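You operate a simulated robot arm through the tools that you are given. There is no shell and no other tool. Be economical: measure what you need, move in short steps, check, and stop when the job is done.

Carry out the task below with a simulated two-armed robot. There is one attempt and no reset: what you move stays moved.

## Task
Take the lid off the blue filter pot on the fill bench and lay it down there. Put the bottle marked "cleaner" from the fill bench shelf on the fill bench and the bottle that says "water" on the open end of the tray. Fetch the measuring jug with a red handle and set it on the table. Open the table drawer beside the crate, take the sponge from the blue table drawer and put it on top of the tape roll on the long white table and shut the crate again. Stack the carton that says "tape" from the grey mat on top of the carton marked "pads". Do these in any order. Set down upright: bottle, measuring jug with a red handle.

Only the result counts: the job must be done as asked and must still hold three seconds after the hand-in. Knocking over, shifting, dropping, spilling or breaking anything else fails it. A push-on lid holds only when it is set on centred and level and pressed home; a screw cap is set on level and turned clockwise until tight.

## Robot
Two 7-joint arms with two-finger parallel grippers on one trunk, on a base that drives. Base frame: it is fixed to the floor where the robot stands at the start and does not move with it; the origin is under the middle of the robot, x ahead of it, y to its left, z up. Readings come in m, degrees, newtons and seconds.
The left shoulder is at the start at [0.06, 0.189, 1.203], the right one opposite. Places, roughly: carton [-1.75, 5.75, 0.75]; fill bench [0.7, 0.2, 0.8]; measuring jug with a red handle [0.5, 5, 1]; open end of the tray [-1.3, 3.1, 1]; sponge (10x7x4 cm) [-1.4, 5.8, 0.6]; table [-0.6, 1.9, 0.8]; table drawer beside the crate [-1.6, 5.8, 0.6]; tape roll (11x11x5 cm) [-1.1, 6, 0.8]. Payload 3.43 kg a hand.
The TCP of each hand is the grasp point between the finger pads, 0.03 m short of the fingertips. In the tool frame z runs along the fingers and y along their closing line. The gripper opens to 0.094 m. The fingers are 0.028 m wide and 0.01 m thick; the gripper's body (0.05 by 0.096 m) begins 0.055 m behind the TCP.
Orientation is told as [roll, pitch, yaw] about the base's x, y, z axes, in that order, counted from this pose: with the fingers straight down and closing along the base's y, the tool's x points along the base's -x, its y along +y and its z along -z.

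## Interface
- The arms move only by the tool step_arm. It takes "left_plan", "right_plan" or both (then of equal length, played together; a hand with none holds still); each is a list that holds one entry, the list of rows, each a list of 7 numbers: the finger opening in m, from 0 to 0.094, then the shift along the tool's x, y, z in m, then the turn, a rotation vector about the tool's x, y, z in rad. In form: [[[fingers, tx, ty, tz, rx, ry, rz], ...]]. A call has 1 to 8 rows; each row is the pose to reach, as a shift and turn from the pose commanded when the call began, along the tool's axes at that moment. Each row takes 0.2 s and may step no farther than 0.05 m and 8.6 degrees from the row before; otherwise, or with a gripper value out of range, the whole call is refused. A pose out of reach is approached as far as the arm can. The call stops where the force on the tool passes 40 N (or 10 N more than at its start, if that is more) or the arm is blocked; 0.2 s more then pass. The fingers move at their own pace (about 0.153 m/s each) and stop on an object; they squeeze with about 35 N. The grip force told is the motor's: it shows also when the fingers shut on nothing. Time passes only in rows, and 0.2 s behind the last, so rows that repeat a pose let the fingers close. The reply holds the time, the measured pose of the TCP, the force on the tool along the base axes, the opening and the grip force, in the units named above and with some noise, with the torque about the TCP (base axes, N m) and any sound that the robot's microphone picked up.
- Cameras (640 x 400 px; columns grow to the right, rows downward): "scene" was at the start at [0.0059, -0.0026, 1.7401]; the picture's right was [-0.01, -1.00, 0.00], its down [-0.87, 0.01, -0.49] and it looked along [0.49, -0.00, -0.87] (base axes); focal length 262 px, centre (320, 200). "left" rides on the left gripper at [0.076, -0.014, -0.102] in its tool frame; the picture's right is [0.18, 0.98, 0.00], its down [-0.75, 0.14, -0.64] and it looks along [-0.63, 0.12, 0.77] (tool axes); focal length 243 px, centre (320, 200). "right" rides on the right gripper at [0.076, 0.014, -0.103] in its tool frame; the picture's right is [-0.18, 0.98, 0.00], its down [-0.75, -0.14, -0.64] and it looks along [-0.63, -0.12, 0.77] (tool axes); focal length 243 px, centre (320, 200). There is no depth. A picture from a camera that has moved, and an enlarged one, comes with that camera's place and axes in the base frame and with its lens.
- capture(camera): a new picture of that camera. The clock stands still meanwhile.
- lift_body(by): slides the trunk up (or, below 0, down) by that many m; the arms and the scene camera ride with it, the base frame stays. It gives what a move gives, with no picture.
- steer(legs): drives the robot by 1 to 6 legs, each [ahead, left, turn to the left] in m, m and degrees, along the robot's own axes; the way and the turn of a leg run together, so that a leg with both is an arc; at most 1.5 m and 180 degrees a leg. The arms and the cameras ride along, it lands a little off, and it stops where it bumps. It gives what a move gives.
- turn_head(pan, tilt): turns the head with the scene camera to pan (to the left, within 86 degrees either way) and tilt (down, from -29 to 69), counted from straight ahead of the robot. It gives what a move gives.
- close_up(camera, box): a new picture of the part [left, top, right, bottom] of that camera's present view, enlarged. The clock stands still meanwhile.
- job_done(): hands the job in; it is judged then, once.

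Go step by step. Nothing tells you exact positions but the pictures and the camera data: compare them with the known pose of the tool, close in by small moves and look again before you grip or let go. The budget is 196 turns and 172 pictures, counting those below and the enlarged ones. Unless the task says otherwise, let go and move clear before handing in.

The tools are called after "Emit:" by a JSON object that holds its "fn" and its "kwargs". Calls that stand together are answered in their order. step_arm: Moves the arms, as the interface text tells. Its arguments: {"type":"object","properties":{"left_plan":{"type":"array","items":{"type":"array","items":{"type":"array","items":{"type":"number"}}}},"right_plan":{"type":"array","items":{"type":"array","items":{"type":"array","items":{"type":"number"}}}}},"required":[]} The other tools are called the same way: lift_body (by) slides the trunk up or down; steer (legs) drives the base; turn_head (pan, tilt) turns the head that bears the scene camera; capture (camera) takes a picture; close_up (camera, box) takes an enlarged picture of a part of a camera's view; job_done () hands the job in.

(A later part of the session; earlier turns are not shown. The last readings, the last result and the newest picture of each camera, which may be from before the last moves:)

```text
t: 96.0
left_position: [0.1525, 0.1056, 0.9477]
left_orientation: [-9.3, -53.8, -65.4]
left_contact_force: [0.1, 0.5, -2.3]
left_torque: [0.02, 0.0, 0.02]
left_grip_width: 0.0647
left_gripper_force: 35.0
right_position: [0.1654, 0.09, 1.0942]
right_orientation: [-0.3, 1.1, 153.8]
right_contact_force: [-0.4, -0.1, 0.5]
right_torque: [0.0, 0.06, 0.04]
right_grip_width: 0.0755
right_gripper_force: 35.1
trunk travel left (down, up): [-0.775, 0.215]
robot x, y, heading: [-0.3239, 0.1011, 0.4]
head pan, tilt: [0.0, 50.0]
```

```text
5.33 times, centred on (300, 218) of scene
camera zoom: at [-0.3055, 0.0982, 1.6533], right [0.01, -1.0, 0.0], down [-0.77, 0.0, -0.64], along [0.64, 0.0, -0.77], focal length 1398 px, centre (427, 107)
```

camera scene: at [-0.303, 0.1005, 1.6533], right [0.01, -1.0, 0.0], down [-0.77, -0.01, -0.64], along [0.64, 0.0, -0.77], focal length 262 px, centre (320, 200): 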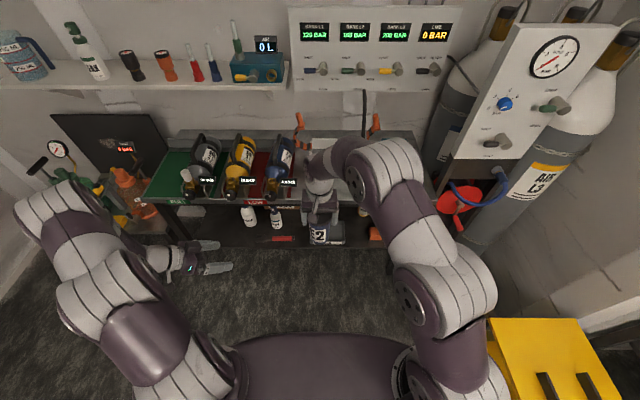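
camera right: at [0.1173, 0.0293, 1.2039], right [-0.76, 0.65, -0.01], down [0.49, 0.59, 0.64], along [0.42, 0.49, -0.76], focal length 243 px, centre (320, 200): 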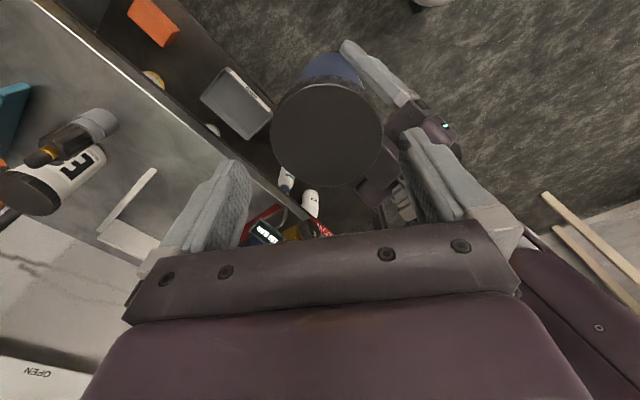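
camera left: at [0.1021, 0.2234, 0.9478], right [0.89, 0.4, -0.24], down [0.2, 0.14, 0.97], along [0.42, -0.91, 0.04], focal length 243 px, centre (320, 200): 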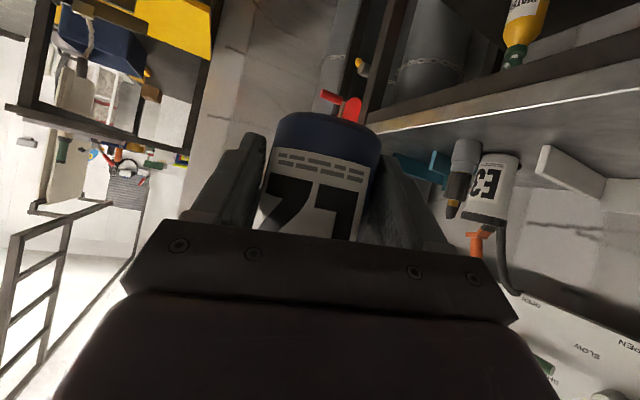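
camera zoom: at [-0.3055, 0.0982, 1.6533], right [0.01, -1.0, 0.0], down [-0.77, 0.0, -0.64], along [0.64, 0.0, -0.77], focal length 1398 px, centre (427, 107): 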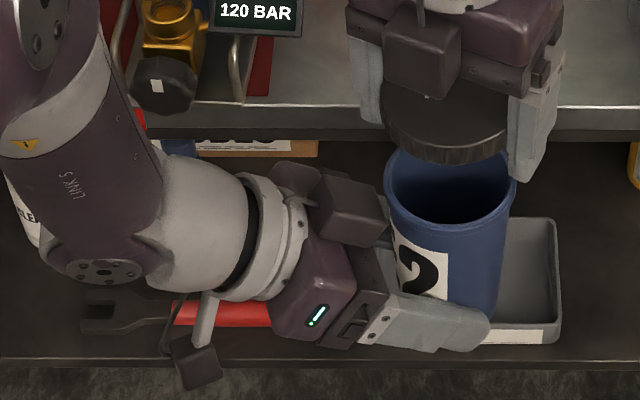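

The lid is off. I'll retract the pot (left hand) to the side, then drive right so the lid can be laid on the free front strip at about [0.455, -0.20].

Emit:
{"fn": "step_arm", "kwargs": {"left_plan": [[[0.0, 0.025, -0.003, -0.033, 0, 0, 0], [0.0, 0.05, -0.006, -0.067, 0, 0, 0], [0.0, 0.075, -0.01, -0.1, 0, 0, 0], [0.0, 0.099, -0.013, -0.134, 0, 0, 0]]], "right_plan": [[[0.0, 0, 0, -0.005, 0, 0, 0], [0.0, 0, 0, -0.01, 0, 0, 0], [0.0, 0, 0, -0.01, 0, 0, 0], [0.0, 0, 0, -0.01, 0, 0, 0]]]}}

Emit:
{"fn": "steer", "kwargs": {"legs": [[0, -0.29, 0], [0.2, 0, 0]]}}

Emit:
{"fn": "capture", "kwargs": {"camera": "scene"}}

Emit:
{"fn": "capture", "kwargs": {"camera": "right"}}

```text
t: 97.0
left_position: [0.089, 0.2632, 0.9475]
left_orientation: [-9.5, -53.7, -65.3]
left_contact_force: [-0.1, 0.4, -1.5]
left_torque: [0.04, 0.04, 0.02]
left_grip_width: 0.0649
left_gripper_force: 35.3
right_position: [0.1658, 0.0918, 1.1016]
right_orientation: [-0.2, 1.2, 153.7]
right_contact_force: [-0.1, 0.4, 0.0]
right_torque: [0.01, -0.02, -0.01]
right_grip_width: 0.0755
right_gripper_force: 35.0
trunk travel left (down, up): [-0.775, 0.215]
robot x, y, heading: [-0.3217, 0.1006, 0.2]
head pan, tilt: [0.0, 50.0]
```

```text
t: 100.2
left_position: [0.2939, -0.0271, 0.9488]
left_orientation: [-9.4, -53.7, -65.3]
left_contact_force: [-0.4, -0.2, -1.8]
left_torque: [0.03, -0.01, 0.0]
left_grip_width: 0.0649
left_gripper_force: 35.0
right_position: [0.3684, -0.198, 1.1026]
right_orientation: [-0.2, 1.1, 153.8]
right_contact_force: [0.9, 0.3, 1.0]
right_torque: [-0.02, 0.0, 0.01]
right_grip_width: 0.0753
right_gripper_force: 35.2
trunk travel left (down, up): [-0.775, 0.215]
robot x, y, heading: [-0.1199, -0.1868, 0.4]
head pan, tilt: [0.0, 50.0]
```

```text
80 pictures are left
camera scene: at [-0.1014, -0.1904, 1.6534], right [0.01, -1.0, 0.0], down [-0.77, -0.01, -0.64], along [0.64, 0.0, -0.77], focal length 262 px, centre (320, 200)
```

scene: 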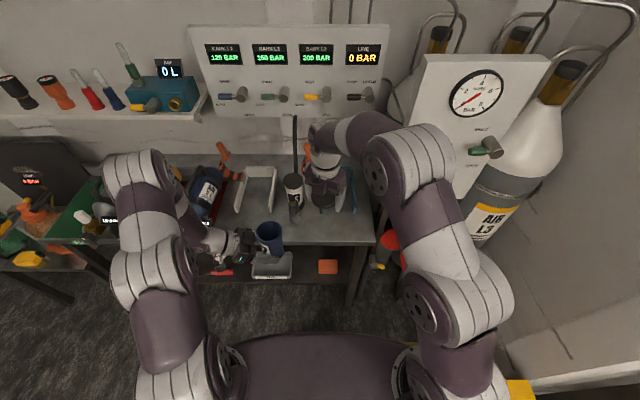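

```text
79 pictures are left
camera right: at [0.4287, -0.2453, 1.2064], right [-0.6, -0.8, -0.01], down [-0.63, 0.46, 0.63], along [-0.5, 0.38, -0.78], focal length 243 px, centre (320, 200)
```

right: 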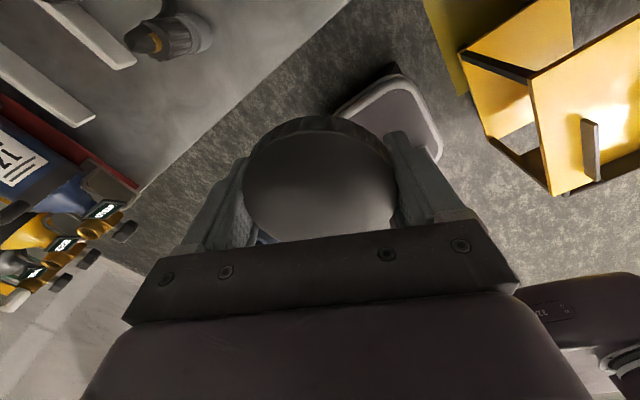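

Emit:
{"fn": "steer", "kwargs": {"legs": [[0.083, 0, 0]]}}

Emit:
{"fn": "step_arm", "kwargs": {"right_plan": [[[0.0, 0, 0, 0.045, 0, 0, 0], [0.0, 0, 0, 0.09, 0, 0, 0], [0.0, 0, 0, 0.135, 0, 0, 0], [0.0, 0, 0, 0.175, 0, 0, 0], [0.0, 0, 0, 0.2, 0, 0, 0]]]}}

Emit:
{"fn": "capture", "kwargs": {"camera": "scene"}}

Emit:
{"fn": "close_up", "kwargs": {"camera": "scene", "box": [220, 160, 380, 260]}}

```text
t: 101.3
left_position: [0.3774, -0.0288, 0.9484]
left_orientation: [-9.3, -53.7, -65.3]
left_contact_force: [0.0, -0.7, -1.1]
left_torque: [0.02, 0.05, 0.01]
left_grip_width: 0.0648
left_gripper_force: 34.9
right_position: [0.4531, -0.1992, 1.1026]
right_orientation: [-0.3, 1.2, 153.8]
right_contact_force: [-0.3, -0.5, -1.0]
right_torque: [0.0, 0.02, 0.03]
right_grip_width: 0.075
right_gripper_force: 34.3
trunk travel left (down, up): [-0.775, 0.215]
robot x, y, heading: [-0.0353, -0.1823, 0.4]
head pan, tilt: [0.0, 50.0]
```

```text
t: 102.5
left_position: [0.3788, -0.0263, 0.9471]
left_orientation: [-9.4, -53.7, -65.4]
left_contact_force: [-0.1, -0.5, -2.2]
left_torque: [0.07, 0.04, 0.01]
left_grip_width: 0.0646
left_gripper_force: 34.9
right_position: [0.458, -0.2004, 0.9038]
right_orientation: [-0.3, 1.1, 153.8]
right_contact_force: [-0.2, 0.9, -0.1]
right_torque: [0.0, 0.03, 0.01]
right_grip_width: 0.0754
right_gripper_force: 35.0
trunk travel left (down, up): [-0.775, 0.215]
robot x, y, heading: [-0.036, -0.1863, 0.2]
head pan, tilt: [0.0, 50.0]
```

```text
78 pictures are left
camera scene: at [-0.0167, -0.1895, 1.6533], right [0.01, -1.0, 0.0], down [-0.77, 0.0, -0.64], along [0.64, 0.0, -0.77], focal length 262 px, centre (320, 200)
```

scene: 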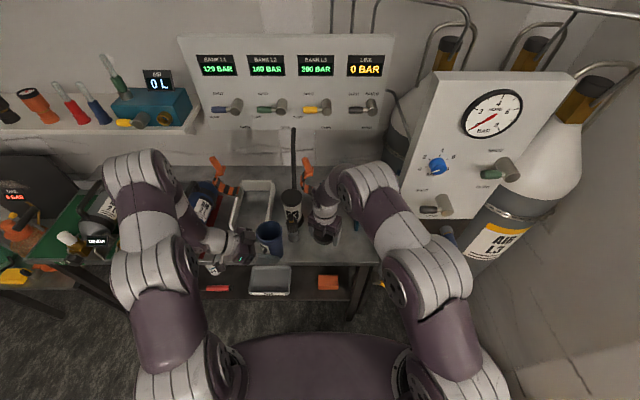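

```text
4.00 times, centred on (300, 210) of scene
camera zoom: at [-0.0167, -0.1895, 1.6533], right [0.01, -1.0, 0.0], down [-0.77, 0.0, -0.64], along [0.64, 0.0, -0.77], focal length 1048 px, centre (400, 160)
```

zoom: 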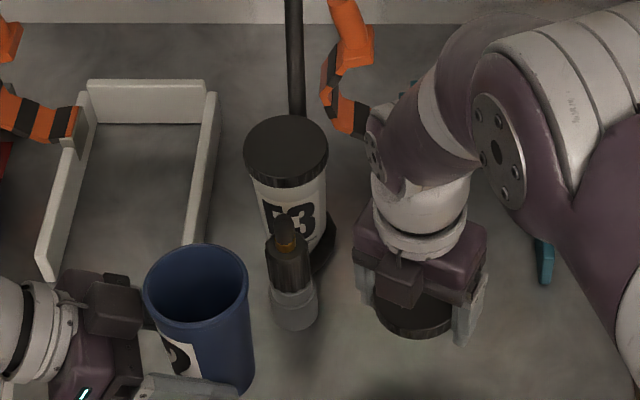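

Clear all round. Lowering the lid to the bench until contact.

Emit:
{"fn": "step_arm", "kwargs": {"right_plan": [[[0.0, 0, 0, 0.025, 0, 0, 0], [0.0, 0, 0, 0.038, 0, 0, 0], [0.0, 0, 0, 0.044, 0, 0, 0], [0.0, 0, 0, 0.048, 0, 0, 0], [0.0, 0, 0, 0.052, 0, 0, 0], [0.0, 0, 0, 0.055, 0, 0, 0]]]}}

```text
t: 103.9
left_position: [0.3771, -0.0267, 0.947]
left_orientation: [-9.4, -53.8, -65.4]
left_contact_force: [0.6, -0.6, -1.4]
left_torque: [0.02, 0.0, 0.03]
left_grip_width: 0.0647
left_gripper_force: 35.4
right_position: [0.4567, -0.1992, 0.8465]
right_orientation: [-0.3, 1.0, 153.9]
right_contact_force: [-0.4, -0.6, 0.6]
right_torque: [0.01, -0.01, 0.01]
right_grip_width: 0.075
right_gripper_force: 35.4
trunk travel left (down, up): [-0.775, 0.215]
robot x, y, heading: [-0.0309, -0.1829, 0.3]
head pan, tilt: [0.0, 50.0]
```

Emit:
{"fn": "step_arm", "kwargs": {"right_plan": [[[0.0, 0, 0, 0.003, 0, 0, 0], [0.0, 0, 0, 0.006, 0, 0, 0], [0.0, 0, 0, 0.009, 0, 0, 0], [0.0, 0, 0, 0.012, 0, 0, 0]]]}}

Emit:
{"fn": "close_up", "kwargs": {"camera": "scene", "box": [260, 190, 380, 265]}}

```text
t: 104.9
left_position: [0.3772, -0.0273, 0.9482]
left_orientation: [-9.4, -53.7, -65.4]
left_contact_force: [0.4, 0.2, -2.3]
left_torque: [0.02, 0.0, 0.0]
left_grip_width: 0.0648
left_gripper_force: 35.6
right_position: [0.4579, -0.1995, 0.8358]
right_orientation: [-0.3, 1.2, 153.8]
right_contact_force: [-0.2, -0.5, 0.2]
right_torque: [-0.01, 0.0, -0.03]
right_grip_width: 0.0754
right_gripper_force: 35.3
trunk travel left (down, up): [-0.775, 0.215]
robot x, y, heading: [-0.0358, -0.1885, 0.5]
head pan, tilt: [0.0, 50.0]
```

```text
5.33 times, centred on (320, 228) of scene
camera zoom: at [-0.0176, -0.1896, 1.6533], right [0.01, -1.0, 0.0], down [-0.77, 0.0, -0.64], along [0.64, 0.0, -0.77], focal length 1398 px, centre (320, 53)
```

zoom: 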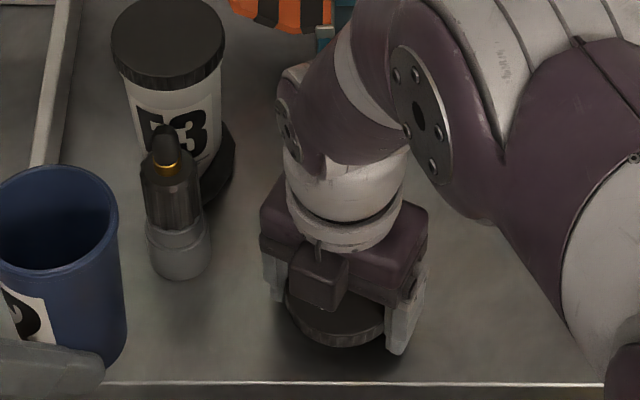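

Emit:
{"fn": "step_arm", "kwargs": {"right_plan": [[[0.0, 0, 0, 0.003, 0, 0, 0], [0.0, 0, 0, 0.006, 0, 0, 0], [0.0, 0, 0, 0.009, 0, 0, 0], [0.0, 0, 0, 0.011, 0, 0, 0], [0.0, 0, 0, 0.013, 0, 0, 0]]]}}

```text
t: 105.9
left_position: [0.3748, -0.0271, 0.9501]
left_orientation: [-9.1, -53.9, -65.7]
left_contact_force: [-0.1, -0.8, -0.4]
left_torque: [0.01, 0.0, -0.02]
left_grip_width: 0.0647
left_gripper_force: 35.1
right_position: [0.4586, -0.2003, 0.8307]
right_orientation: [-0.4, 1.4, 153.8]
right_contact_force: [-10.1, -4.9, 27.8]
right_torque: [-1.1, 1.21, -0.08]
right_grip_width: 0.0753
right_gripper_force: 35.2
trunk travel left (down, up): [-0.775, 0.215]
robot x, y, heading: [-0.0365, -0.1869, 0.4]
head pan, tilt: [0.0, 50.0]
stopped in row 4 (right hand): the force on the tool passed its limit (the readings are from after the stop); the commanded pose is now the measured one
```

Fingertips touch the bench (z≈0.80), so the lid is at most a few mm up. Easing up 1 mm and releasing.

Emit:
{"fn": "step_arm", "kwargs": {"right_plan": [[[0.0, 0, 0, -0.002, 0, 0, 0], [0.08, 0, 0, -0.002, 0, 0, 0], [0.094, 0, 0, -0.002, 0, 0, 0], [0.094, 0, 0, -0.04, 0, 0, 0], [0.094, 0, 0, -0.085, 0, 0, 0], [0.094, 0, 0, -0.13, 0, 0, 0], [0.094, 0, 0, -0.175, 0, 0, 0], [0.094, 0, 0, -0.22, 0, 0, 0]]]}}

Emit:
{"fn": "close_up", "kwargs": {"camera": "scene", "box": [220, 160, 380, 260]}}

```text
t: 107.7
left_position: [0.3769, -0.0273, 0.9475]
left_orientation: [-9.2, -53.7, -65.5]
left_contact_force: [-0.4, 0.8, -1.1]
left_torque: [0.06, 0.03, -0.04]
left_grip_width: 0.0649
left_gripper_force: 34.6
right_position: [0.4551, -0.2004, 1.049]
right_orientation: [-0.6, 1.3, 153.8]
right_contact_force: [-0.6, 0.0, 0.6]
right_torque: [0.0, -0.07, -0.02]
right_grip_width: 0.0942
right_gripper_force: 0.1
trunk travel left (down, up): [-0.775, 0.215]
robot x, y, heading: [-0.0362, -0.1868, 0.2]
head pan, tilt: [0.0, 50.0]
```

```text
4.00 times, centred on (300, 210) of scene
camera zoom: at [-0.019, -0.1898, 1.6533], right [0.01, -1.0, 0.0], down [-0.77, 0.0, -0.64], along [0.64, 0.0, -0.77], focal length 1048 px, centre (400, 160)
```

zoom: 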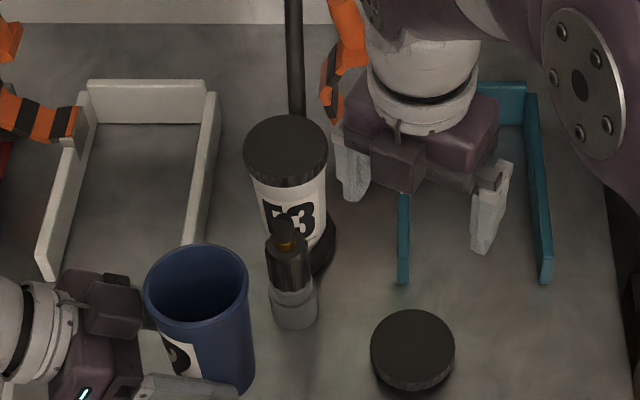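

Lid is laid flat. Next: back off, bring the pot under the right hand, and transfer it so the right hand can set it back at its place from above.

Emit:
{"fn": "steer", "kwargs": {"legs": [[-0.2, 0, 0]]}}

Emit:
{"fn": "step_arm", "kwargs": {"right_plan": [[[0.094, 0, 0, -0.04, 0, 0, 0.0], [0.094, 0, 0, -0.06, 0, 0, 0.14], [0.094, 0, 0, -0.06, 0, 0, 0.28], [0.094, 0, 0, -0.06, 0, 0, 0.42], [0.094, 0, 0, -0.06, 0, 0, 0.56], [0.094, 0, 0, -0.06, 0, 0, 0.7], [0.094, 0, 0, -0.06, 0, 0, 0.84], [0.094, 0, 0, -0.06, 0, 0, 0.94]]], "left_plan": [[[0.0, 0, 0, 0, 0, 0, 0], [0.0, 0, 0, 0, 0, 0, 0], [0.0, 0, 0, 0, 0, 0, 0], [0.0, -0.025, 0.003, 0.033, 0, 0, 0], [0.0, -0.05, 0.006, 0.067, 0, 0, 0], [0.0, -0.075, 0.01, 0.1, 0, 0, 0], [0.0, -0.099, 0.013, 0.134, 0, 0, 0], [0.0, -0.099, 0.013, 0.134, 0, 0, 0]]]}}

Emit:
{"fn": "capture", "kwargs": {"camera": "right"}}

Emit:
{"fn": "close_up", "kwargs": {"camera": "scene", "box": [240, 160, 400, 260]}}

```text
t: 109.3
left_position: [0.182, -0.0302, 0.9484]
left_orientation: [-9.3, -53.7, -65.5]
left_contact_force: [-0.7, 0.1, -1.1]
left_torque: [0.02, -0.03, -0.02]
left_grip_width: 0.065
left_gripper_force: 35.0
right_position: [0.2605, -0.201, 1.0471]
right_orientation: [-0.3, 1.2, 153.8]
right_contact_force: [0.1, -0.1, -0.9]
right_torque: [0.0, 0.01, -0.02]
right_grip_width: 0.0938
right_gripper_force: 0.1
trunk travel left (down, up): [-0.775, 0.215]
robot x, y, heading: [-0.2281, -0.1877, 0.2]
head pan, tilt: [0.0, 50.0]
```

```text
t: 111.1
left_position: [0.2426, -0.1832, 0.9497]
left_orientation: [-9.5, -53.8, -65.3]
left_contact_force: [0.1, -0.2, -1.3]
left_torque: [0.07, 0.02, 0.01]
left_grip_width: 0.0648
left_gripper_force: 35.0
right_position: [0.2582, -0.2009, 1.1071]
right_orientation: [-1.3, 0.5, 99.8]
right_contact_force: [-0.3, -0.1, 0.3]
right_torque: [-0.04, 0.0, -0.02]
right_grip_width: 0.0938
right_gripper_force: 0.0
trunk travel left (down, up): [-0.775, 0.215]
robot x, y, heading: [-0.2307, -0.1864, 0.3]
head pan, tilt: [0.0, 50.0]
```

```text
74 pictures are left
camera right: at [0.255, -0.2777, 1.2108], right [-1.0, 0.01, -0.02], down [0.0, 0.77, 0.64], along [0.03, 0.64, -0.77], focal length 243 px, centre (320, 200)
```

right: 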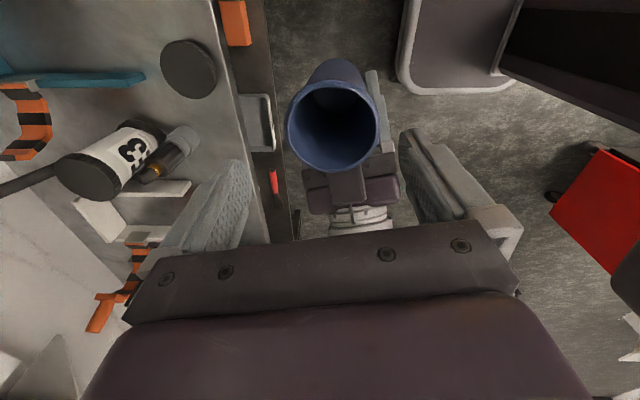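

```text
4.00 times, centred on (320, 210) of scene
camera zoom: at [-0.2134, -0.1894, 1.6533], right [0.01, -1.0, 0.0], down [-0.77, 0.0, -0.64], along [0.64, 0.0, -0.77], focal length 1048 px, centre (320, 160)
```

zoom: 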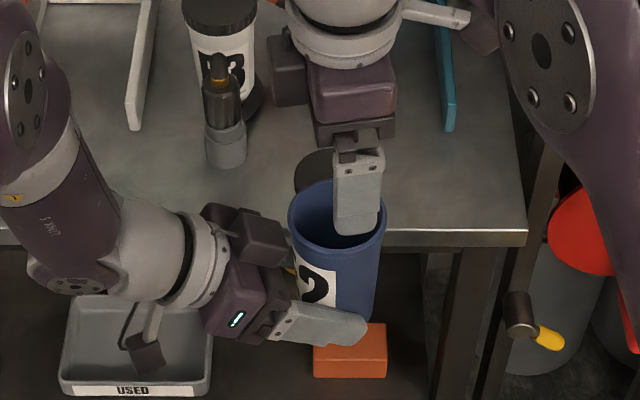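

Emit:
{"fn": "step_arm", "kwargs": {"right_plan": [[[0.094, 0, 0.004, 0.03, 0, 0, 0], [0.094, 0, 0.004, 0.065, 0, 0, 0], [0.094, 0, 0.004, 0.093, 0, 0, 0], [0.07, 0, 0.004, 0.093, 0, 0, 0], [0.0, 0, 0.004, 0.093, 0, 0, 0], [0.0, 0, 0.004, 0.093, 0, 0, 0]]]}}

Emit:
{"fn": "close_up", "kwargs": {"camera": "scene", "box": [240, 160, 400, 260]}}

```text
t: 112.5
left_position: [0.2425, -0.1841, 0.9506]
left_orientation: [-9.1, -53.7, -65.5]
left_contact_force: [28.6, 4.4, -14.0]
left_torque: [0.23, 0.37, 0.11]
left_grip_width: 0.0638
left_gripper_force: 35.1
right_position: [0.2564, -0.203, 1.0146]
right_orientation: [-1.0, 0.6, 100.0]
right_contact_force: [-28.1, -4.8, 12.5]
right_torque: [-0.26, 1.6, 0.51]
right_grip_width: 0.0735
right_gripper_force: 35.0
trunk travel left (down, up): [-0.775, 0.215]
robot x, y, heading: [-0.2307, -0.1918, 0.5]
head pan, tilt: [0.0, 50.0]
```

```text
4.00 times, centred on (320, 210) of scene
camera zoom: at [-0.2131, -0.1909, 1.6533], right [0.01, -1.0, 0.0], down [-0.77, 0.0, -0.64], along [0.64, 0.0, -0.77], focal length 1048 px, centre (320, 160)
```

zoom: 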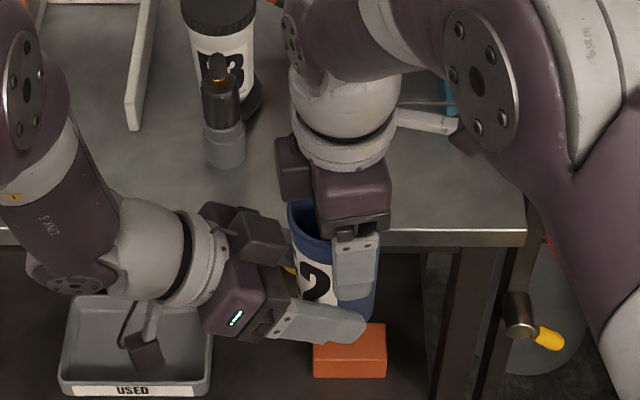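

The right hand holds the pot. Releasing with the left and backing it out.

Emit:
{"fn": "step_arm", "kwargs": {"left_plan": [[[0.08, 0, 0, 0, 0, 0, 0], [0.094, 0, 0, 0, 0, 0, 0], [0.094, 0.025, -0.003, -0.033, 0, 0, 0], [0.094, 0.05, -0.006, -0.067, 0, 0, 0], [0.094, 0.075, -0.01, -0.1, 0, 0, 0], [0.094, 0.099, -0.013, -0.134, 0, 0, 0]]]}}

Emit:
{"fn": "close_up", "kwargs": {"camera": "scene", "box": [240, 160, 400, 260]}}

Emit:
{"fn": "capture", "kwargs": {"camera": "left"}}

```text
t: 113.9
left_position: [0.1814, -0.0235, 0.945]
left_orientation: [-9.7, -53.9, -65.3]
left_contact_force: [-0.6, 0.1, -0.4]
left_torque: [0.0, 0.02, -0.04]
left_grip_width: 0.0942
left_gripper_force: 0.2
right_position: [0.2576, -0.2002, 1.0143]
right_orientation: [-1.3, 0.5, 99.9]
right_contact_force: [-0.3, 0.3, -0.5]
right_torque: [-0.02, 0.03, 0.03]
right_grip_width: 0.0719
right_gripper_force: 34.3
trunk travel left (down, up): [-0.775, 0.215]
robot x, y, heading: [-0.2317, -0.1888, 0.3]
head pan, tilt: [0.0, 50.0]
```

```text
4.00 times, centred on (320, 210) of scene
camera zoom: at [-0.2131, -0.1878, 1.6533], right [0.01, -1.0, 0.0], down [-0.77, -0.01, -0.64], along [0.64, 0.0, -0.77], focal length 1048 px, centre (320, 160)
```

zoom: 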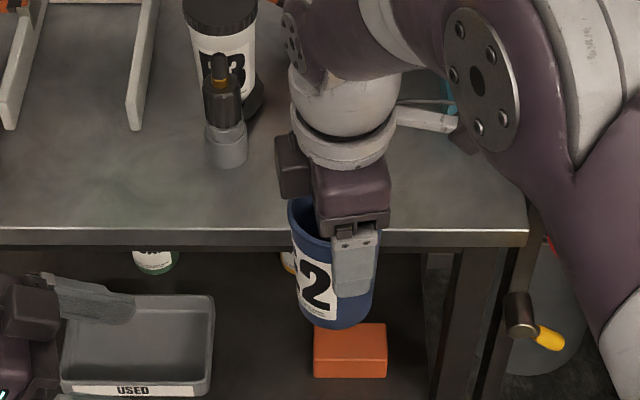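

```text
70 pictures are left
camera left: at [0.1297, 0.0933, 0.9453], right [0.89, 0.38, -0.25], down [0.2, 0.15, 0.97], along [0.41, -0.91, 0.05], focal length 243 px, centre (320, 200)
```

left: 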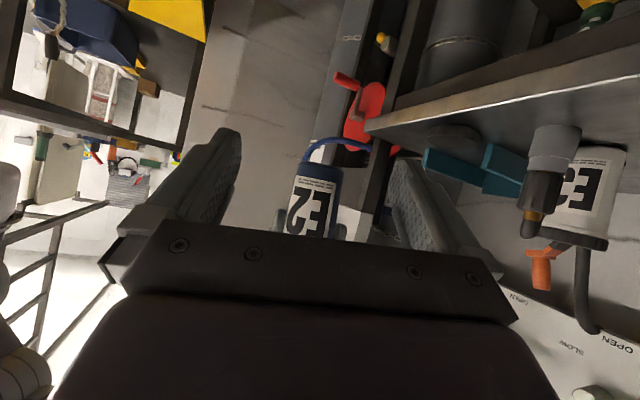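

The pot hangs upright in the right hand. I'll raise the left hand clear of the cylinders and drive to set the pot back at its original spot.

Emit:
{"fn": "step_arm", "kwargs": {"left_plan": [[[0.094, -0.035, -0.004, -0.026, 0, 0, 0], [0.094, -0.07, -0.008, -0.051, 0, 0, 0], [0.094, -0.105, -0.012, -0.076, 0, 0, 0], [0.094, -0.12, 0.0, -0.1, 0, 0.1, 0], [0.094, -0.12, 0.02, -0.12, 0, 0.2, 0], [0.094, -0.12, 0.03, -0.13, 0, 0.3, 0]]]}}

Emit:
{"fn": "steer", "kwargs": {"legs": [[0, 0.316, 0], [0.207, 0, 0]]}}

Emit:
{"fn": "capture", "kwargs": {"camera": "scene"}}

```text
t: 115.3
left_position: [0.2078, 0.0057, 1.1049]
left_orientation: [-6.7, -36.5, -69.0]
left_contact_force: [0.3, 0.3, 0.3]
left_torque: [-0.04, 0.0, 0.02]
left_grip_width: 0.0938
left_gripper_force: 0.1
left hand out of reach, approached as far as the arm can: row 1, 2, 3, 4, 5, 6
right_position: [0.2572, -0.2022, 1.0156]
right_orientation: [-1.3, 0.5, 99.9]
right_contact_force: [0.8, 0.8, 0.7]
right_torque: [-0.01, -0.01, -0.04]
right_grip_width: 0.0716
right_gripper_force: 35.0
trunk travel left (down, up): [-0.775, 0.215]
robot x, y, heading: [-0.2303, -0.187, 0.2]
head pan, tilt: [0.0, 50.0]
```

```text
t: 118.6
left_position: [0.4142, 0.3215, 1.1046]
left_orientation: [-6.7, -36.7, -68.8]
left_contact_force: [-0.4, 0.0, -0.5]
left_torque: [0.0, 0.0, 0.03]
left_grip_width: 0.094
left_gripper_force: 0.0
right_position: [0.4627, 0.1126, 1.0153]
right_orientation: [-1.3, 0.4, 99.8]
right_contact_force: [0.0, -0.4, -1.2]
right_torque: [-0.02, 0.0, -0.03]
right_grip_width: 0.0714
right_gripper_force: 35.0
trunk travel left (down, up): [-0.775, 0.215]
robot x, y, heading: [-0.0272, 0.1282, 0.3]
head pan, tilt: [0.0, 50.0]
```

```text
69 pictures are left
camera scene: at [-0.0081, 0.1241, 1.6534], right [0.01, -1.0, 0.0], down [-0.77, 0.0, -0.64], along [0.64, 0.0, -0.77], focal length 262 px, centre (320, 200)
```

scene: 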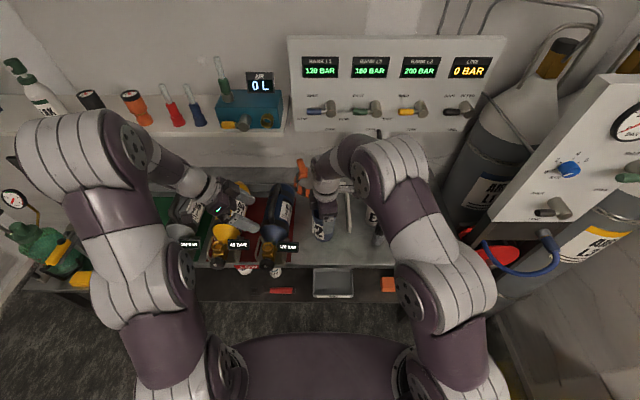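

Emit:
{"fn": "step_arm", "kwargs": {"right_plan": [[[0.0, 0, 0, 0.04, 0, 0, 0], [0.0, 0, 0, 0.075, 0, 0, 0], [0.0, 0, 0, 0.09, 0, 0, 0], [0.0, 0, 0, 0.095, 0, 0, 0], [0.0, 0, 0, 0.1, 0, 0, 0], [0.0, 0, 0, 0.104, 0, 0, 0], [0.0, 0, 0, 0.108, 0, 0, 0]]]}}

```text
t: 120.2
left_position: [0.4138, 0.3218, 1.1033]
left_orientation: [-6.8, -36.6, -68.9]
left_contact_force: [-0.4, 0.1, 0.5]
left_torque: [0.0, 0.0, -0.01]
left_grip_width: 0.0941
left_gripper_force: 0.0
right_position: [0.466, 0.1126, 0.9071]
right_orientation: [-1.3, 0.4, 99.9]
right_contact_force: [-1.0, -0.1, -1.7]
right_torque: [0.0, 0.01, -0.01]
right_grip_width: 0.0714
right_gripper_force: 34.9
trunk travel left (down, up): [-0.775, 0.215]
robot x, y, heading: [-0.0271, 0.1243, 0.3]
head pan, tilt: [0.0, 50.0]
```

Emit:
{"fn": "step_arm", "kwargs": {"right_plan": [[[0.0, 0, 0, 0.004, 0, 0, 0], [0.0, 0, 0, 0.008, 0, 0, 0], [0.0, 0, 0, 0.012, 0, 0, 0], [0.0, 0, 0, 0.016, 0, 0, 0], [0.0, 0, 0, 0.02, 0, 0, 0], [0.0, 0, 0, 0.024, 0, 0, 0]]]}}

Emit:
{"fn": "close_up", "kwargs": {"camera": "scene", "box": [250, 170, 390, 257]}}

```text
t: 121.6
left_position: [0.4107, 0.323, 1.1049]
left_orientation: [-6.6, -36.8, -69.0]
left_contact_force: [0.6, 0.0, -0.2]
left_torque: [0.03, 0.02, -0.01]
left_grip_width: 0.094
left_gripper_force: 0.1
right_position: [0.4665, 0.115, 0.8851]
right_orientation: [-1.8, 0.5, 99.8]
right_contact_force: [-0.3, 7.2, 29.8]
right_torque: [-0.13, 0.0, 0.0]
right_grip_width: 0.0708
right_gripper_force: 34.5
trunk travel left (down, up): [-0.775, 0.215]
robot x, y, heading: [-0.025, 0.1253, 0.0]
head pan, tilt: [0.0, 50.0]
```

```text
4.57 times, centred on (320, 214) of scene
camera zoom: at [-0.0114, 0.1257, 1.6535], right [0.01, -1.0, 0.0], down [-0.76, -0.01, -0.64], along [0.64, 0.0, -0.76], focal length 1198 px, centre (320, 138)
```

zoom: 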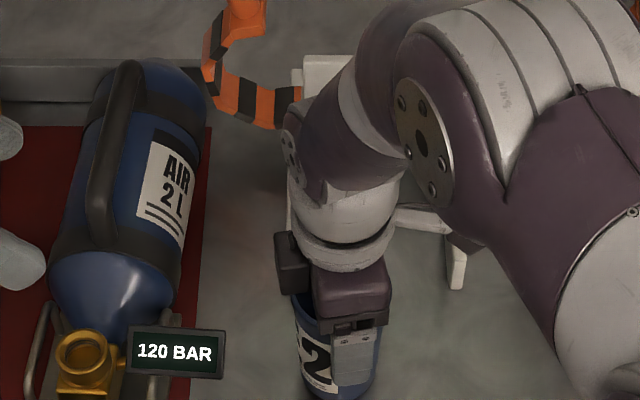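

Pot is down at its original spot. Releasing and rising.

Emit:
{"fn": "step_arm", "kwargs": {"right_plan": [[[0.0, 0, 0, -0.003, 0, 0, 0], [0.085, 0, 0, -0.003, 0, 0, 0], [0.094, 0, 0, -0.003, 0, 0, 0], [0.094, 0, 0, -0.03, 0, 0, 0], [0.094, 0, 0, -0.075, 0, 0, 0], [0.094, 0, 0, -0.12, 0, 0, 0], [0.094, 0, 0, -0.165, 0, 0, 0], [0.094, 0, 0, -0.19, 0, 0, 0]]]}}

Emit:
{"fn": "steer", "kwargs": {"legs": [[-0.4, 0, 0]]}}

Emit:
{"fn": "lift_body", "kwargs": {"by": -0.4}}

Emit:
{"fn": "turn_head", "kwargs": {"pan": 10, "tilt": 35}}

Emit:
{"fn": "capture", "kwargs": {"camera": "scene"}}

```text
t: 123.4
left_position: [0.4135, 0.3219, 1.1046]
left_orientation: [-6.7, -36.7, -68.9]
left_contact_force: [-0.4, 0.0, 1.2]
left_torque: [0.0, -0.03, -0.04]
left_grip_width: 0.0941
left_gripper_force: 0.0
right_position: [0.4618, 0.1131, 1.0741]
right_orientation: [-1.3, 0.4, 99.8]
right_contact_force: [0.1, 0.3, 0.2]
right_torque: [-0.04, -0.04, 0.01]
right_grip_width: 0.0941
right_gripper_force: 0.1
trunk travel left (down, up): [-0.775, 0.215]
robot x, y, heading: [-0.0265, 0.1241, 0.1]
head pan, tilt: [0.0, 50.0]
```

```text
t: 125.9
left_position: [0.0148, 0.3186, 1.1042]
left_orientation: [-6.8, -36.6, -68.9]
left_contact_force: [-0.1, -0.2, -0.3]
left_torque: [-0.01, 0.02, -0.02]
left_grip_width: 0.0939
left_gripper_force: 0.1
right_position: [0.0631, 0.1101, 1.0739]
right_orientation: [-1.3, 0.3, 99.7]
right_contact_force: [0.5, 0.0, 0.0]
right_torque: [-0.03, -0.02, 0.01]
right_grip_width: 0.0942
right_gripper_force: 0.0
trunk travel left (down, up): [-0.775, 0.215]
robot x, y, heading: [-0.4267, 0.1249, 0.3]
head pan, tilt: [0.0, 50.0]
```

```text
t: 129.7
left_position: [0.0138, 0.3177, 0.7049]
left_orientation: [-6.7, -36.7, -68.9]
left_contact_force: [0.8, 0.4, -0.3]
left_torque: [0.0, -0.01, 0.0]
left_grip_width: 0.094
left_gripper_force: 0.1
right_position: [0.0645, 0.1101, 0.6739]
right_orientation: [-1.2, 0.4, 99.9]
right_contact_force: [0.1, 0.9, 0.2]
right_torque: [-0.01, 0.02, -0.01]
right_grip_width: 0.094
right_gripper_force: 0.2
trunk travel left (down, up): [-0.375, 0.615]
robot x, y, heading: [-0.4276, 0.1231, 0.2]
head pan, tilt: [0.0, 50.0]
```

```text
t: 130.5
left_position: [0.0133, 0.3183, 0.7043]
left_orientation: [-6.7, -36.6, -69.0]
left_contact_force: [1.2, -0.2, -0.8]
left_torque: [0.0, -0.03, -0.01]
left_grip_width: 0.0939
left_gripper_force: 0.0
right_position: [0.0634, 0.109, 0.6746]
right_orientation: [-1.3, 0.4, 99.8]
right_contact_force: [1.0, -0.7, 0.0]
right_torque: [-0.01, -0.03, -0.02]
right_grip_width: 0.0935
right_gripper_force: 0.0
trunk travel left (down, up): [-0.375, 0.615]
robot x, y, heading: [-0.4239, 0.1228, 0.3]
head pan, tilt: [10.0, 35.0]
```

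```text
67 pictures are left
camera scene: at [-0.3979, 0.1375, 1.275], right [0.18, -0.98, 0.0], down [-0.57, -0.1, -0.82], along [0.81, 0.14, -0.57], focal length 262 px, centre (320, 200)
```

scene: 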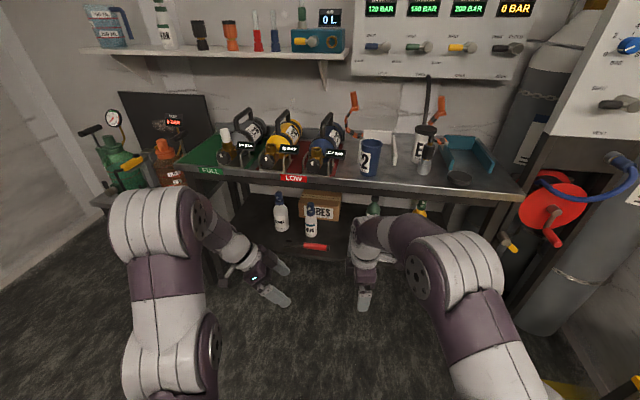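

All is in place on the bench. Cleaner bottle is at about [0.61, 0.525] on the shelf. I'll lower the trunk, move left, and level the left hand to point forward.

Emit:
{"fn": "lift_body", "kwargs": {"by": -0.2}}

Emit:
{"fn": "steer", "kwargs": {"legs": [[0, 0.13, 0]]}}

Emit:
{"fn": "step_arm", "kwargs": {"left_plan": [[[0.094, 0.003, 0.008, -0.003, -0.1105, -0.077, -0.0593], [0.094, 0.006, 0.016, -0.006, -0.221, -0.154, -0.1185], [0.094, 0.009, 0.024, -0.009, -0.3315, -0.231, -0.178], [0.094, 0.012, 0.032, -0.012, -0.442, -0.308, -0.237], [0.094, 0.015, 0.04, -0.016, -0.5525, -0.385, -0.296], [0.094, 0.018, 0.048, -0.019, -0.663, -0.462, -0.355], [0.094, 0.021, 0.056, -0.022, -0.7735, -0.539, -0.415], [0.094, 0.023, 0.062, -0.025, -0.884, -0.616, -0.474]]]}}

Emit:
{"fn": "capture", "kwargs": {"camera": "left"}}

```text
t: 132.7
left_position: [0.013, 0.3179, 0.5042]
left_orientation: [-6.6, -36.7, -69.1]
left_contact_force: [-0.5, -0.1, -0.6]
left_torque: [0.04, 0.0, -0.03]
left_grip_width: 0.0941
left_gripper_force: 0.0
right_position: [0.0634, 0.1106, 0.4743]
right_orientation: [-1.3, 0.4, 99.9]
right_contact_force: [-0.5, -0.1, 0.0]
right_torque: [0.0, -0.01, 0.0]
right_grip_width: 0.094
right_gripper_force: 0.1
trunk travel left (down, up): [-0.175, 0.815]
robot x, y, heading: [-0.4208, 0.1229, 0.2]
head pan, tilt: [10.0, 35.0]
```

```text
t: 133.9
left_position: [0.0141, 0.4486, 0.5037]
left_orientation: [-6.7, -36.5, -69.1]
left_contact_force: [0.8, 0.1, 0.0]
left_torque: [-0.02, -0.01, -0.04]
left_grip_width: 0.094
left_gripper_force: 0.1
right_position: [0.0637, 0.2389, 0.4742]
right_orientation: [-1.2, 0.3, 99.7]
right_contact_force: [0.4, 0.6, -0.3]
right_torque: [-0.02, 0.01, 0.01]
right_grip_width: 0.0939
right_gripper_force: 0.1
trunk travel left (down, up): [-0.175, 0.815]
robot x, y, heading: [-0.4222, 0.2571, 0.1]
head pan, tilt: [10.0, 35.0]
```

```text
t: 135.8
left_position: [0.0643, 0.4986, 0.5048]
left_orientation: [6.5, -73.5, -23.1]
left_contact_force: [1.2, 0.0, 0.1]
left_torque: [0.0, -0.03, 0.02]
left_grip_width: 0.094
left_gripper_force: 0.1
right_position: [0.0628, 0.2405, 0.4739]
right_orientation: [-1.3, 0.3, 99.7]
right_contact_force: [0.0, -0.3, -0.2]
right_torque: [0.01, 0.0, 0.02]
right_grip_width: 0.0942
right_gripper_force: 0.0
trunk travel left (down, up): [-0.175, 0.815]
robot x, y, heading: [-0.4259, 0.2567, -0.1]
head pan, tilt: [10.0, 35.0]
```

```text
66 pictures are left
camera left: at [-0.0551, 0.5214, 0.4606], right [0.24, 0.96, -0.15], down [-0.35, 0.22, 0.91], along [0.91, -0.17, 0.39], focal length 243 px, centre (320, 200)
```

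left: 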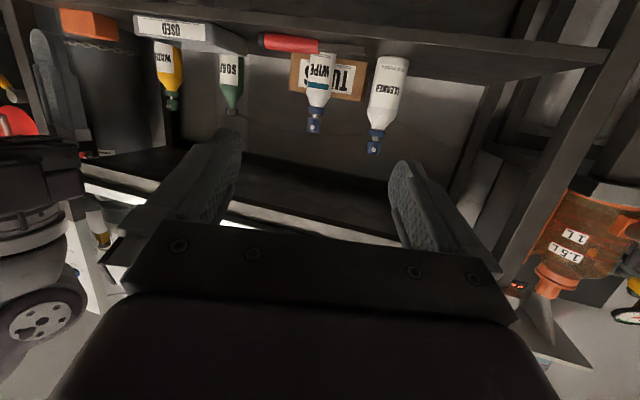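

The left hand now points forward under the bench. I'll pull the right arm back so its forearm won't meet the bench, finish levelling, and drive in.

Emit:
{"fn": "step_arm", "kwargs": {"right_plan": [[[0.094, -0.008, 0.044, 0, 0, 0, 0], [0.094, -0.016, 0.088, 0, 0, 0, 0], [0.094, -0.024, 0.132, 0, 0, 0, 0], [0.094, -0.031, 0.177, 0, 0, 0, 0]]], "left_plan": [[[0.094, 0.015, 0, 0, -0.11, -0.06, -0.059], [0.094, 0.03, 0, 0, -0.11, -0.06, -0.059], [0.094, 0.045, 0, 0, -0.11, -0.06, -0.059], [0.094, 0.06, 0, 0, -0.11, -0.06, -0.059]]]}}

Emit:
{"fn": "steer", "kwargs": {"legs": [[0.33, 0, 0]]}}

Emit:
{"fn": "capture", "kwargs": {"camera": "left"}}

Emit:
{"fn": "capture", "kwargs": {"camera": "scene"}}

```text
t: 136.8
left_position: [0.0784, 0.5051, 0.4811]
left_orientation: [0.4, -76.7, -10.4]
left_contact_force: [0.9, -0.1, 0.7]
left_torque: [0.0, -0.02, 0.02]
left_grip_width: 0.0939
left_gripper_force: 0.2
left hand out of reach, approached as far as the arm can: row 1, 2, 3, 4
right_position: [-0.1165, 0.2395, 0.4705]
right_orientation: [-1.3, 0.4, 99.8]
right_contact_force: [0.4, 0.7, -0.3]
right_torque: [0.01, -0.03, 0.02]
right_grip_width: 0.0942
right_gripper_force: 0.0
trunk travel left (down, up): [-0.175, 0.815]
robot x, y, heading: [-0.4263, 0.2575, 0.3]
head pan, tilt: [10.0, 35.0]
```

```text
t: 138.9
left_position: [0.4015, 0.5081, 0.4803]
left_orientation: [0.4, -76.7, -10.1]
left_contact_force: [0.1, 0.0, -1.3]
left_torque: [-0.04, -0.01, -0.01]
left_grip_width: 0.094
left_gripper_force: 0.0
right_position: [0.2082, 0.2433, 0.4715]
right_orientation: [-1.3, 0.4, 100.0]
right_contact_force: [-0.2, 0.8, -0.1]
right_torque: [-0.02, 0.0, 0.0]
right_grip_width: 0.0943
right_gripper_force: 0.0
trunk travel left (down, up): [-0.175, 0.815]
robot x, y, heading: [-0.0981, 0.2557, 0.3]
head pan, tilt: [10.0, 35.0]
```

```text
65 pictures are left
camera left: at [0.2835, 0.5138, 0.43], right [0.13, 0.98, -0.18], down [-0.42, 0.21, 0.88], along [0.9, -0.04, 0.44], focal length 243 px, centre (320, 200)
```

left: 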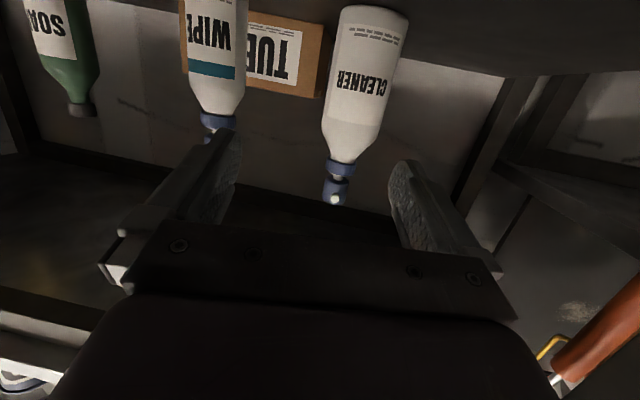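

```text
64 pictures are left
camera scene: at [-0.0728, 0.2697, 1.0751], right [0.18, -0.98, 0.0], down [-0.56, -0.1, -0.82], along [0.81, 0.15, -0.57], focal length 262 px, centre (320, 200)
```

scene: 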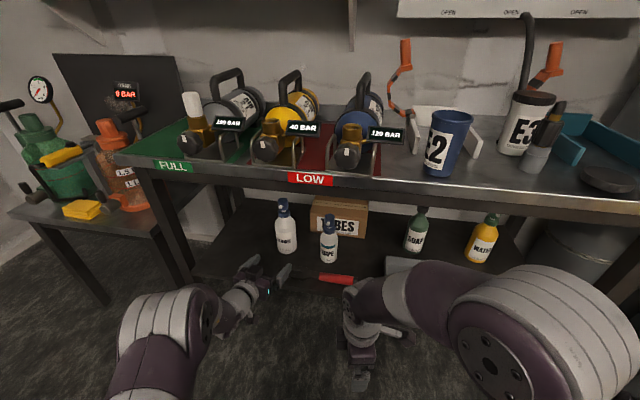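

Good view: the cleaner bottle is ahead of the left fingers. I'll drive 6 cm more, then align in y and z.

Emit:
{"fn": "steer", "kwargs": {"legs": [[0.06, 0, 0]]}}

Emit:
{"fn": "step_arm", "kwargs": {"left_plan": [[[0.094, 0.015, 0.015, 0.02, 0, 0, 0], [0.094, 0.02, 0.022, 0.04, 0, 0, 0], [0.094, 0.02, 0.026, 0.06, 0, 0, 0]]]}}

Emit:
{"fn": "capture", "kwargs": {"camera": "left"}}

```text
t: 139.9
left_position: [0.4633, 0.5073, 0.4797]
left_orientation: [0.3, -76.7, -10.3]
left_contact_force: [0.2, -0.1, -0.3]
left_torque: [0.01, 0.04, 0.01]
left_grip_width: 0.0939
left_gripper_force: 0.0
right_position: [0.2702, 0.2436, 0.4703]
right_orientation: [-1.2, 0.4, 99.9]
right_contact_force: [-0.2, -0.1, 0.2]
right_torque: [0.0, 0.01, -0.01]
right_grip_width: 0.0939
right_gripper_force: 0.0
trunk travel left (down, up): [-0.175, 0.815]
robot x, y, heading: [-0.0417, 0.2565, 0.3]
head pan, tilt: [10.0, 35.0]
```

```text
t: 140.7
left_position: [0.523, 0.5241, 0.4482]
left_orientation: [0.4, -76.7, -10.2]
left_contact_force: [1.0, 0.6, -0.3]
left_torque: [0.0, 0.0, -0.03]
left_grip_width: 0.0942
left_gripper_force: 0.1
right_position: [0.2697, 0.2431, 0.4701]
right_orientation: [-1.3, 0.4, 99.9]
right_contact_force: [-0.5, -0.7, 0.2]
right_torque: [0.02, 0.0, 0.02]
right_grip_width: 0.0938
right_gripper_force: 0.1
trunk travel left (down, up): [-0.175, 0.815]
robot x, y, heading: [-0.0366, 0.2539, 0.4]
head pan, tilt: [10.0, 35.0]
```

```text
63 pictures are left
camera left: at [0.4037, 0.5306, 0.3966], right [0.13, 0.98, -0.18], down [-0.42, 0.21, 0.88], along [0.9, -0.04, 0.44], focal length 243 px, centre (320, 200)
```

left: 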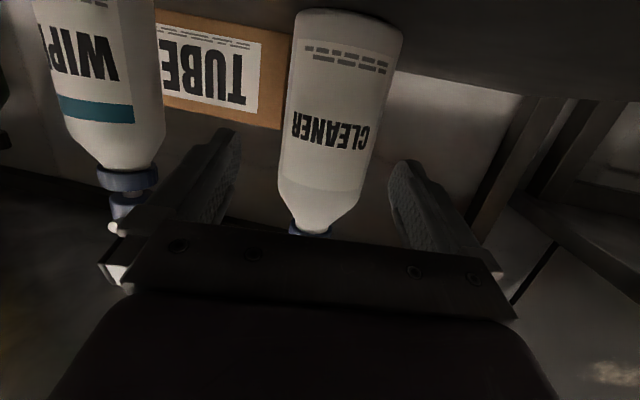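

Bottle axis is at about [0.605, 0.521] and 80 mm wide. Advancing slowly with the fingers fully open.

Emit:
{"fn": "step_arm", "kwargs": {"left_plan": [[[0.094, -0.005, 0.003, 0.02, 0, 0, 0], [0.094, -0.009, 0.006, 0.04, 0, 0, 0], [0.094, -0.013, 0.008, 0.056, 0, 0, 0], [0.094, -0.017, 0.01, 0.072, 0, 0, 0]]]}}

Emit:
{"fn": "capture", "kwargs": {"camera": "left"}}

```text
t: 141.7
left_position: [0.5976, 0.52, 0.4479]
left_orientation: [0.4, -76.8, -10.2]
left_contact_force: [0.6, 0.4, -0.7]
left_torque: [0.03, 0.0, 0.0]
left_grip_width: 0.0937
left_gripper_force: 0.1
right_position: [0.2695, 0.2435, 0.4714]
right_orientation: [-1.2, 0.4, 99.9]
right_contact_force: [0.4, 0.4, -0.2]
right_torque: [0.03, -0.01, -0.03]
right_grip_width: 0.0942
right_gripper_force: 0.0
trunk travel left (down, up): [-0.175, 0.815]
robot x, y, heading: [-0.0381, 0.2554, 0.0]
head pan, tilt: [10.0, 35.0]
```

```text
62 pictures are left
camera left: at [0.4783, 0.5266, 0.397], right [0.13, 0.98, -0.18], down [-0.42, 0.21, 0.88], along [0.9, -0.04, 0.44], focal length 243 px, centre (320, 200)
```

left: 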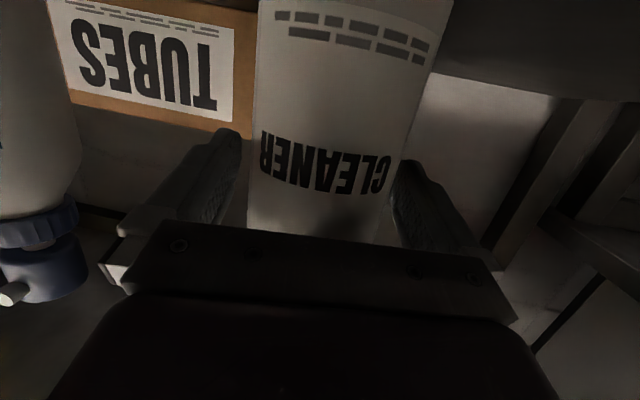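

No contact, and the bottle is between the fingers. Closing.

Emit:
{"fn": "step_arm", "kwargs": {"left_plan": [[[0.085, 0, 0, 0, 0, 0, 0], [0.06, 0, 0, 0, 0, 0, 0], [0.0, 0, 0, 0, 0, 0, 0], [0.0, 0, 0, 0, 0, 0, 0], [0.0, -0.01, 0, -0.002, 0, 0, 0], [0.0, -0.02, 0, -0.005, 0, 0, 0]]]}}

Emit:
{"fn": "capture", "kwargs": {"camera": "left"}}

```text
t: 143.1
left_position: [0.5962, 0.5202, 0.4661]
left_orientation: [0.1, -76.6, -10.0]
left_contact_force: [0.1, 0.2, -6.6]
left_torque: [-0.01, 0.0, -0.04]
left_grip_width: 0.0757
left_gripper_force: 34.8
right_position: [0.2691, 0.2444, 0.4717]
right_orientation: [-1.3, 0.4, 99.9]
right_contact_force: [-0.1, 0.2, -0.2]
right_torque: [-0.01, 0.02, 0.02]
right_grip_width: 0.0939
right_gripper_force: 0.3
trunk travel left (down, up): [-0.175, 0.815]
robot x, y, heading: [-0.0388, 0.2593, 0.3]
head pan, tilt: [10.0, 35.0]
```

```text
61 pictures are left
camera left: at [0.4769, 0.5266, 0.4167], right [0.13, 0.98, -0.18], down [-0.42, 0.22, 0.88], along [0.9, -0.04, 0.44], focal length 243 px, centre (320, 200)
```

left: 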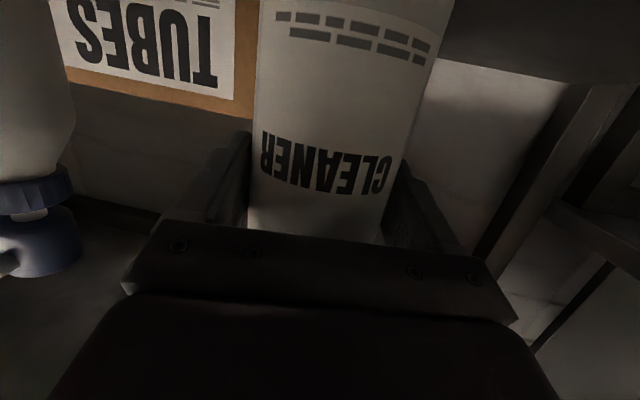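

Bottle gripped and lifted. Backing out, raising the trunk, and moving to the free bench spot near [0.445, -0.02].

Emit:
{"fn": "steer", "kwargs": {"legs": [[-0.42, 0, 0]]}}

Emit:
{"fn": "lift_body", "kwargs": {"by": 0.4}}

Emit:
{"fn": "lift_body", "kwargs": {"by": 0.07}}

Emit:
{"fn": "steer", "kwargs": {"legs": [[0, -0.46, 0]]}}

Emit:
{"fn": "step_arm", "kwargs": {"left_plan": [[[0.0, 0, -0.04, 0, 0, 0, 0], [0.0, 0, -0.08, 0, 0, 0, 0]]]}}

Emit:
{"fn": "capture", "kwargs": {"camera": "scene"}}

```text
t: 145.7
left_position: [0.1685, 0.52, 0.4665]
left_orientation: [0.4, -76.8, -9.7]
left_contact_force: [0.4, -0.3, -5.9]
left_torque: [0.01, 0.0, 0.0]
left_grip_width: 0.0755
left_gripper_force: 34.6
right_position: [-0.156, 0.2415, 0.4721]
right_orientation: [-1.3, 0.4, 100.2]
right_contact_force: [0.9, 0.1, 0.0]
right_torque: [0.0, -0.01, 0.01]
right_grip_width: 0.0939
right_gripper_force: 0.0
trunk travel left (down, up): [-0.175, 0.815]
robot x, y, heading: [-0.4672, 0.2509, 0.9]
head pan, tilt: [10.0, 35.0]
```

```text
t: 149.5
left_position: [0.1704, 0.521, 0.867]
left_orientation: [0.4, -76.7, -9.8]
left_contact_force: [-0.4, -0.9, -4.0]
left_torque: [0.0, 0.02, 0.0]
left_grip_width: 0.0755
left_gripper_force: 34.8
right_position: [-0.1564, 0.2429, 0.8714]
right_orientation: [-1.2, 0.4, 100.2]
right_contact_force: [0.6, 0.1, 0.7]
right_torque: [0.02, -0.02, 0.01]
right_grip_width: 0.0939
right_gripper_force: 0.0
trunk travel left (down, up): [-0.575, 0.415]
robot x, y, heading: [-0.4655, 0.2572, 0.4]
head pan, tilt: [10.0, 35.0]
```

```text
t: 150.6
left_position: [0.1708, 0.5205, 0.9371]
left_orientation: [0.2, -76.5, -9.8]
left_contact_force: [-0.3, 0.4, -5.7]
left_torque: [0.02, -0.01, -0.05]
left_grip_width: 0.0754
left_gripper_force: 35.6
right_position: [-0.1553, 0.2408, 0.9419]
right_orientation: [-1.3, 0.3, 100.1]
right_contact_force: [-0.2, -0.2, 0.1]
right_torque: [-0.02, -0.05, -0.01]
right_grip_width: 0.094
right_gripper_force: 0.1
trunk travel left (down, up): [-0.645, 0.345]
robot x, y, heading: [-0.4664, 0.2513, 0.5]
head pan, tilt: [10.0, 35.0]
```

```text
t: 153.3
left_position: [0.1749, 0.064, 0.938]
left_orientation: [0.3, -76.8, -10.1]
left_contact_force: [-0.2, 0.3, -5.1]
left_torque: [0.01, 0.01, -0.01]
left_grip_width: 0.0755
left_gripper_force: 35.0
right_position: [-0.1509, -0.2143, 0.9401]
right_orientation: [-1.3, 0.4, 100.0]
right_contact_force: [-1.2, -0.3, -0.3]
right_torque: [0.02, -0.02, 0.01]
right_grip_width: 0.0941
right_gripper_force: 0.1
trunk travel left (down, up): [-0.645, 0.345]
robot x, y, heading: [-0.461, -0.2013, 0.2]
head pan, tilt: [10.0, 35.0]
```

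```text
t: 153.9
left_position: [0.1623, -0.0151, 0.9366]
left_orientation: [0.5, -76.6, -10.2]
left_contact_force: [-0.1, -0.5, -4.2]
left_torque: [0.02, 0.0, 0.02]
left_grip_width: 0.0756
left_gripper_force: 34.8
right_position: [-0.1508, -0.2137, 0.9404]
right_orientation: [-1.3, 0.4, 99.9]
right_contact_force: [-0.9, 0.3, 0.4]
right_torque: [0.01, 0.0, -0.02]
right_grip_width: 0.094
right_gripper_force: 0.0
trunk travel left (down, up): [-0.645, 0.345]
robot x, y, heading: [-0.4644, -0.201, 0.5]
head pan, tilt: [10.0, 35.0]
```

```text
60 pictures are left
camera scene: at [-0.4329, -0.1886, 1.5451], right [0.18, -0.98, 0.0], down [-0.56, -0.1, -0.82], along [0.81, 0.15, -0.57], focal length 262 px, centre (320, 200)
```

scene: 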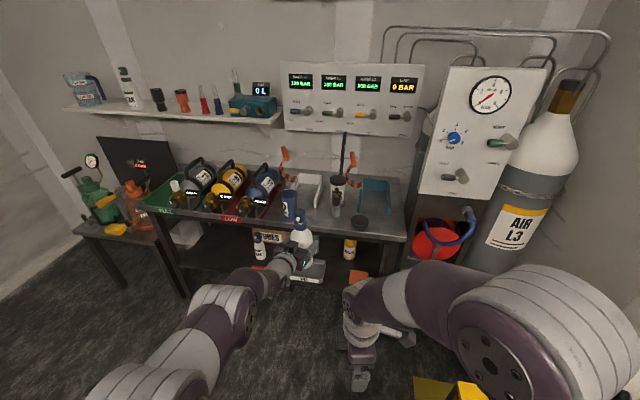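

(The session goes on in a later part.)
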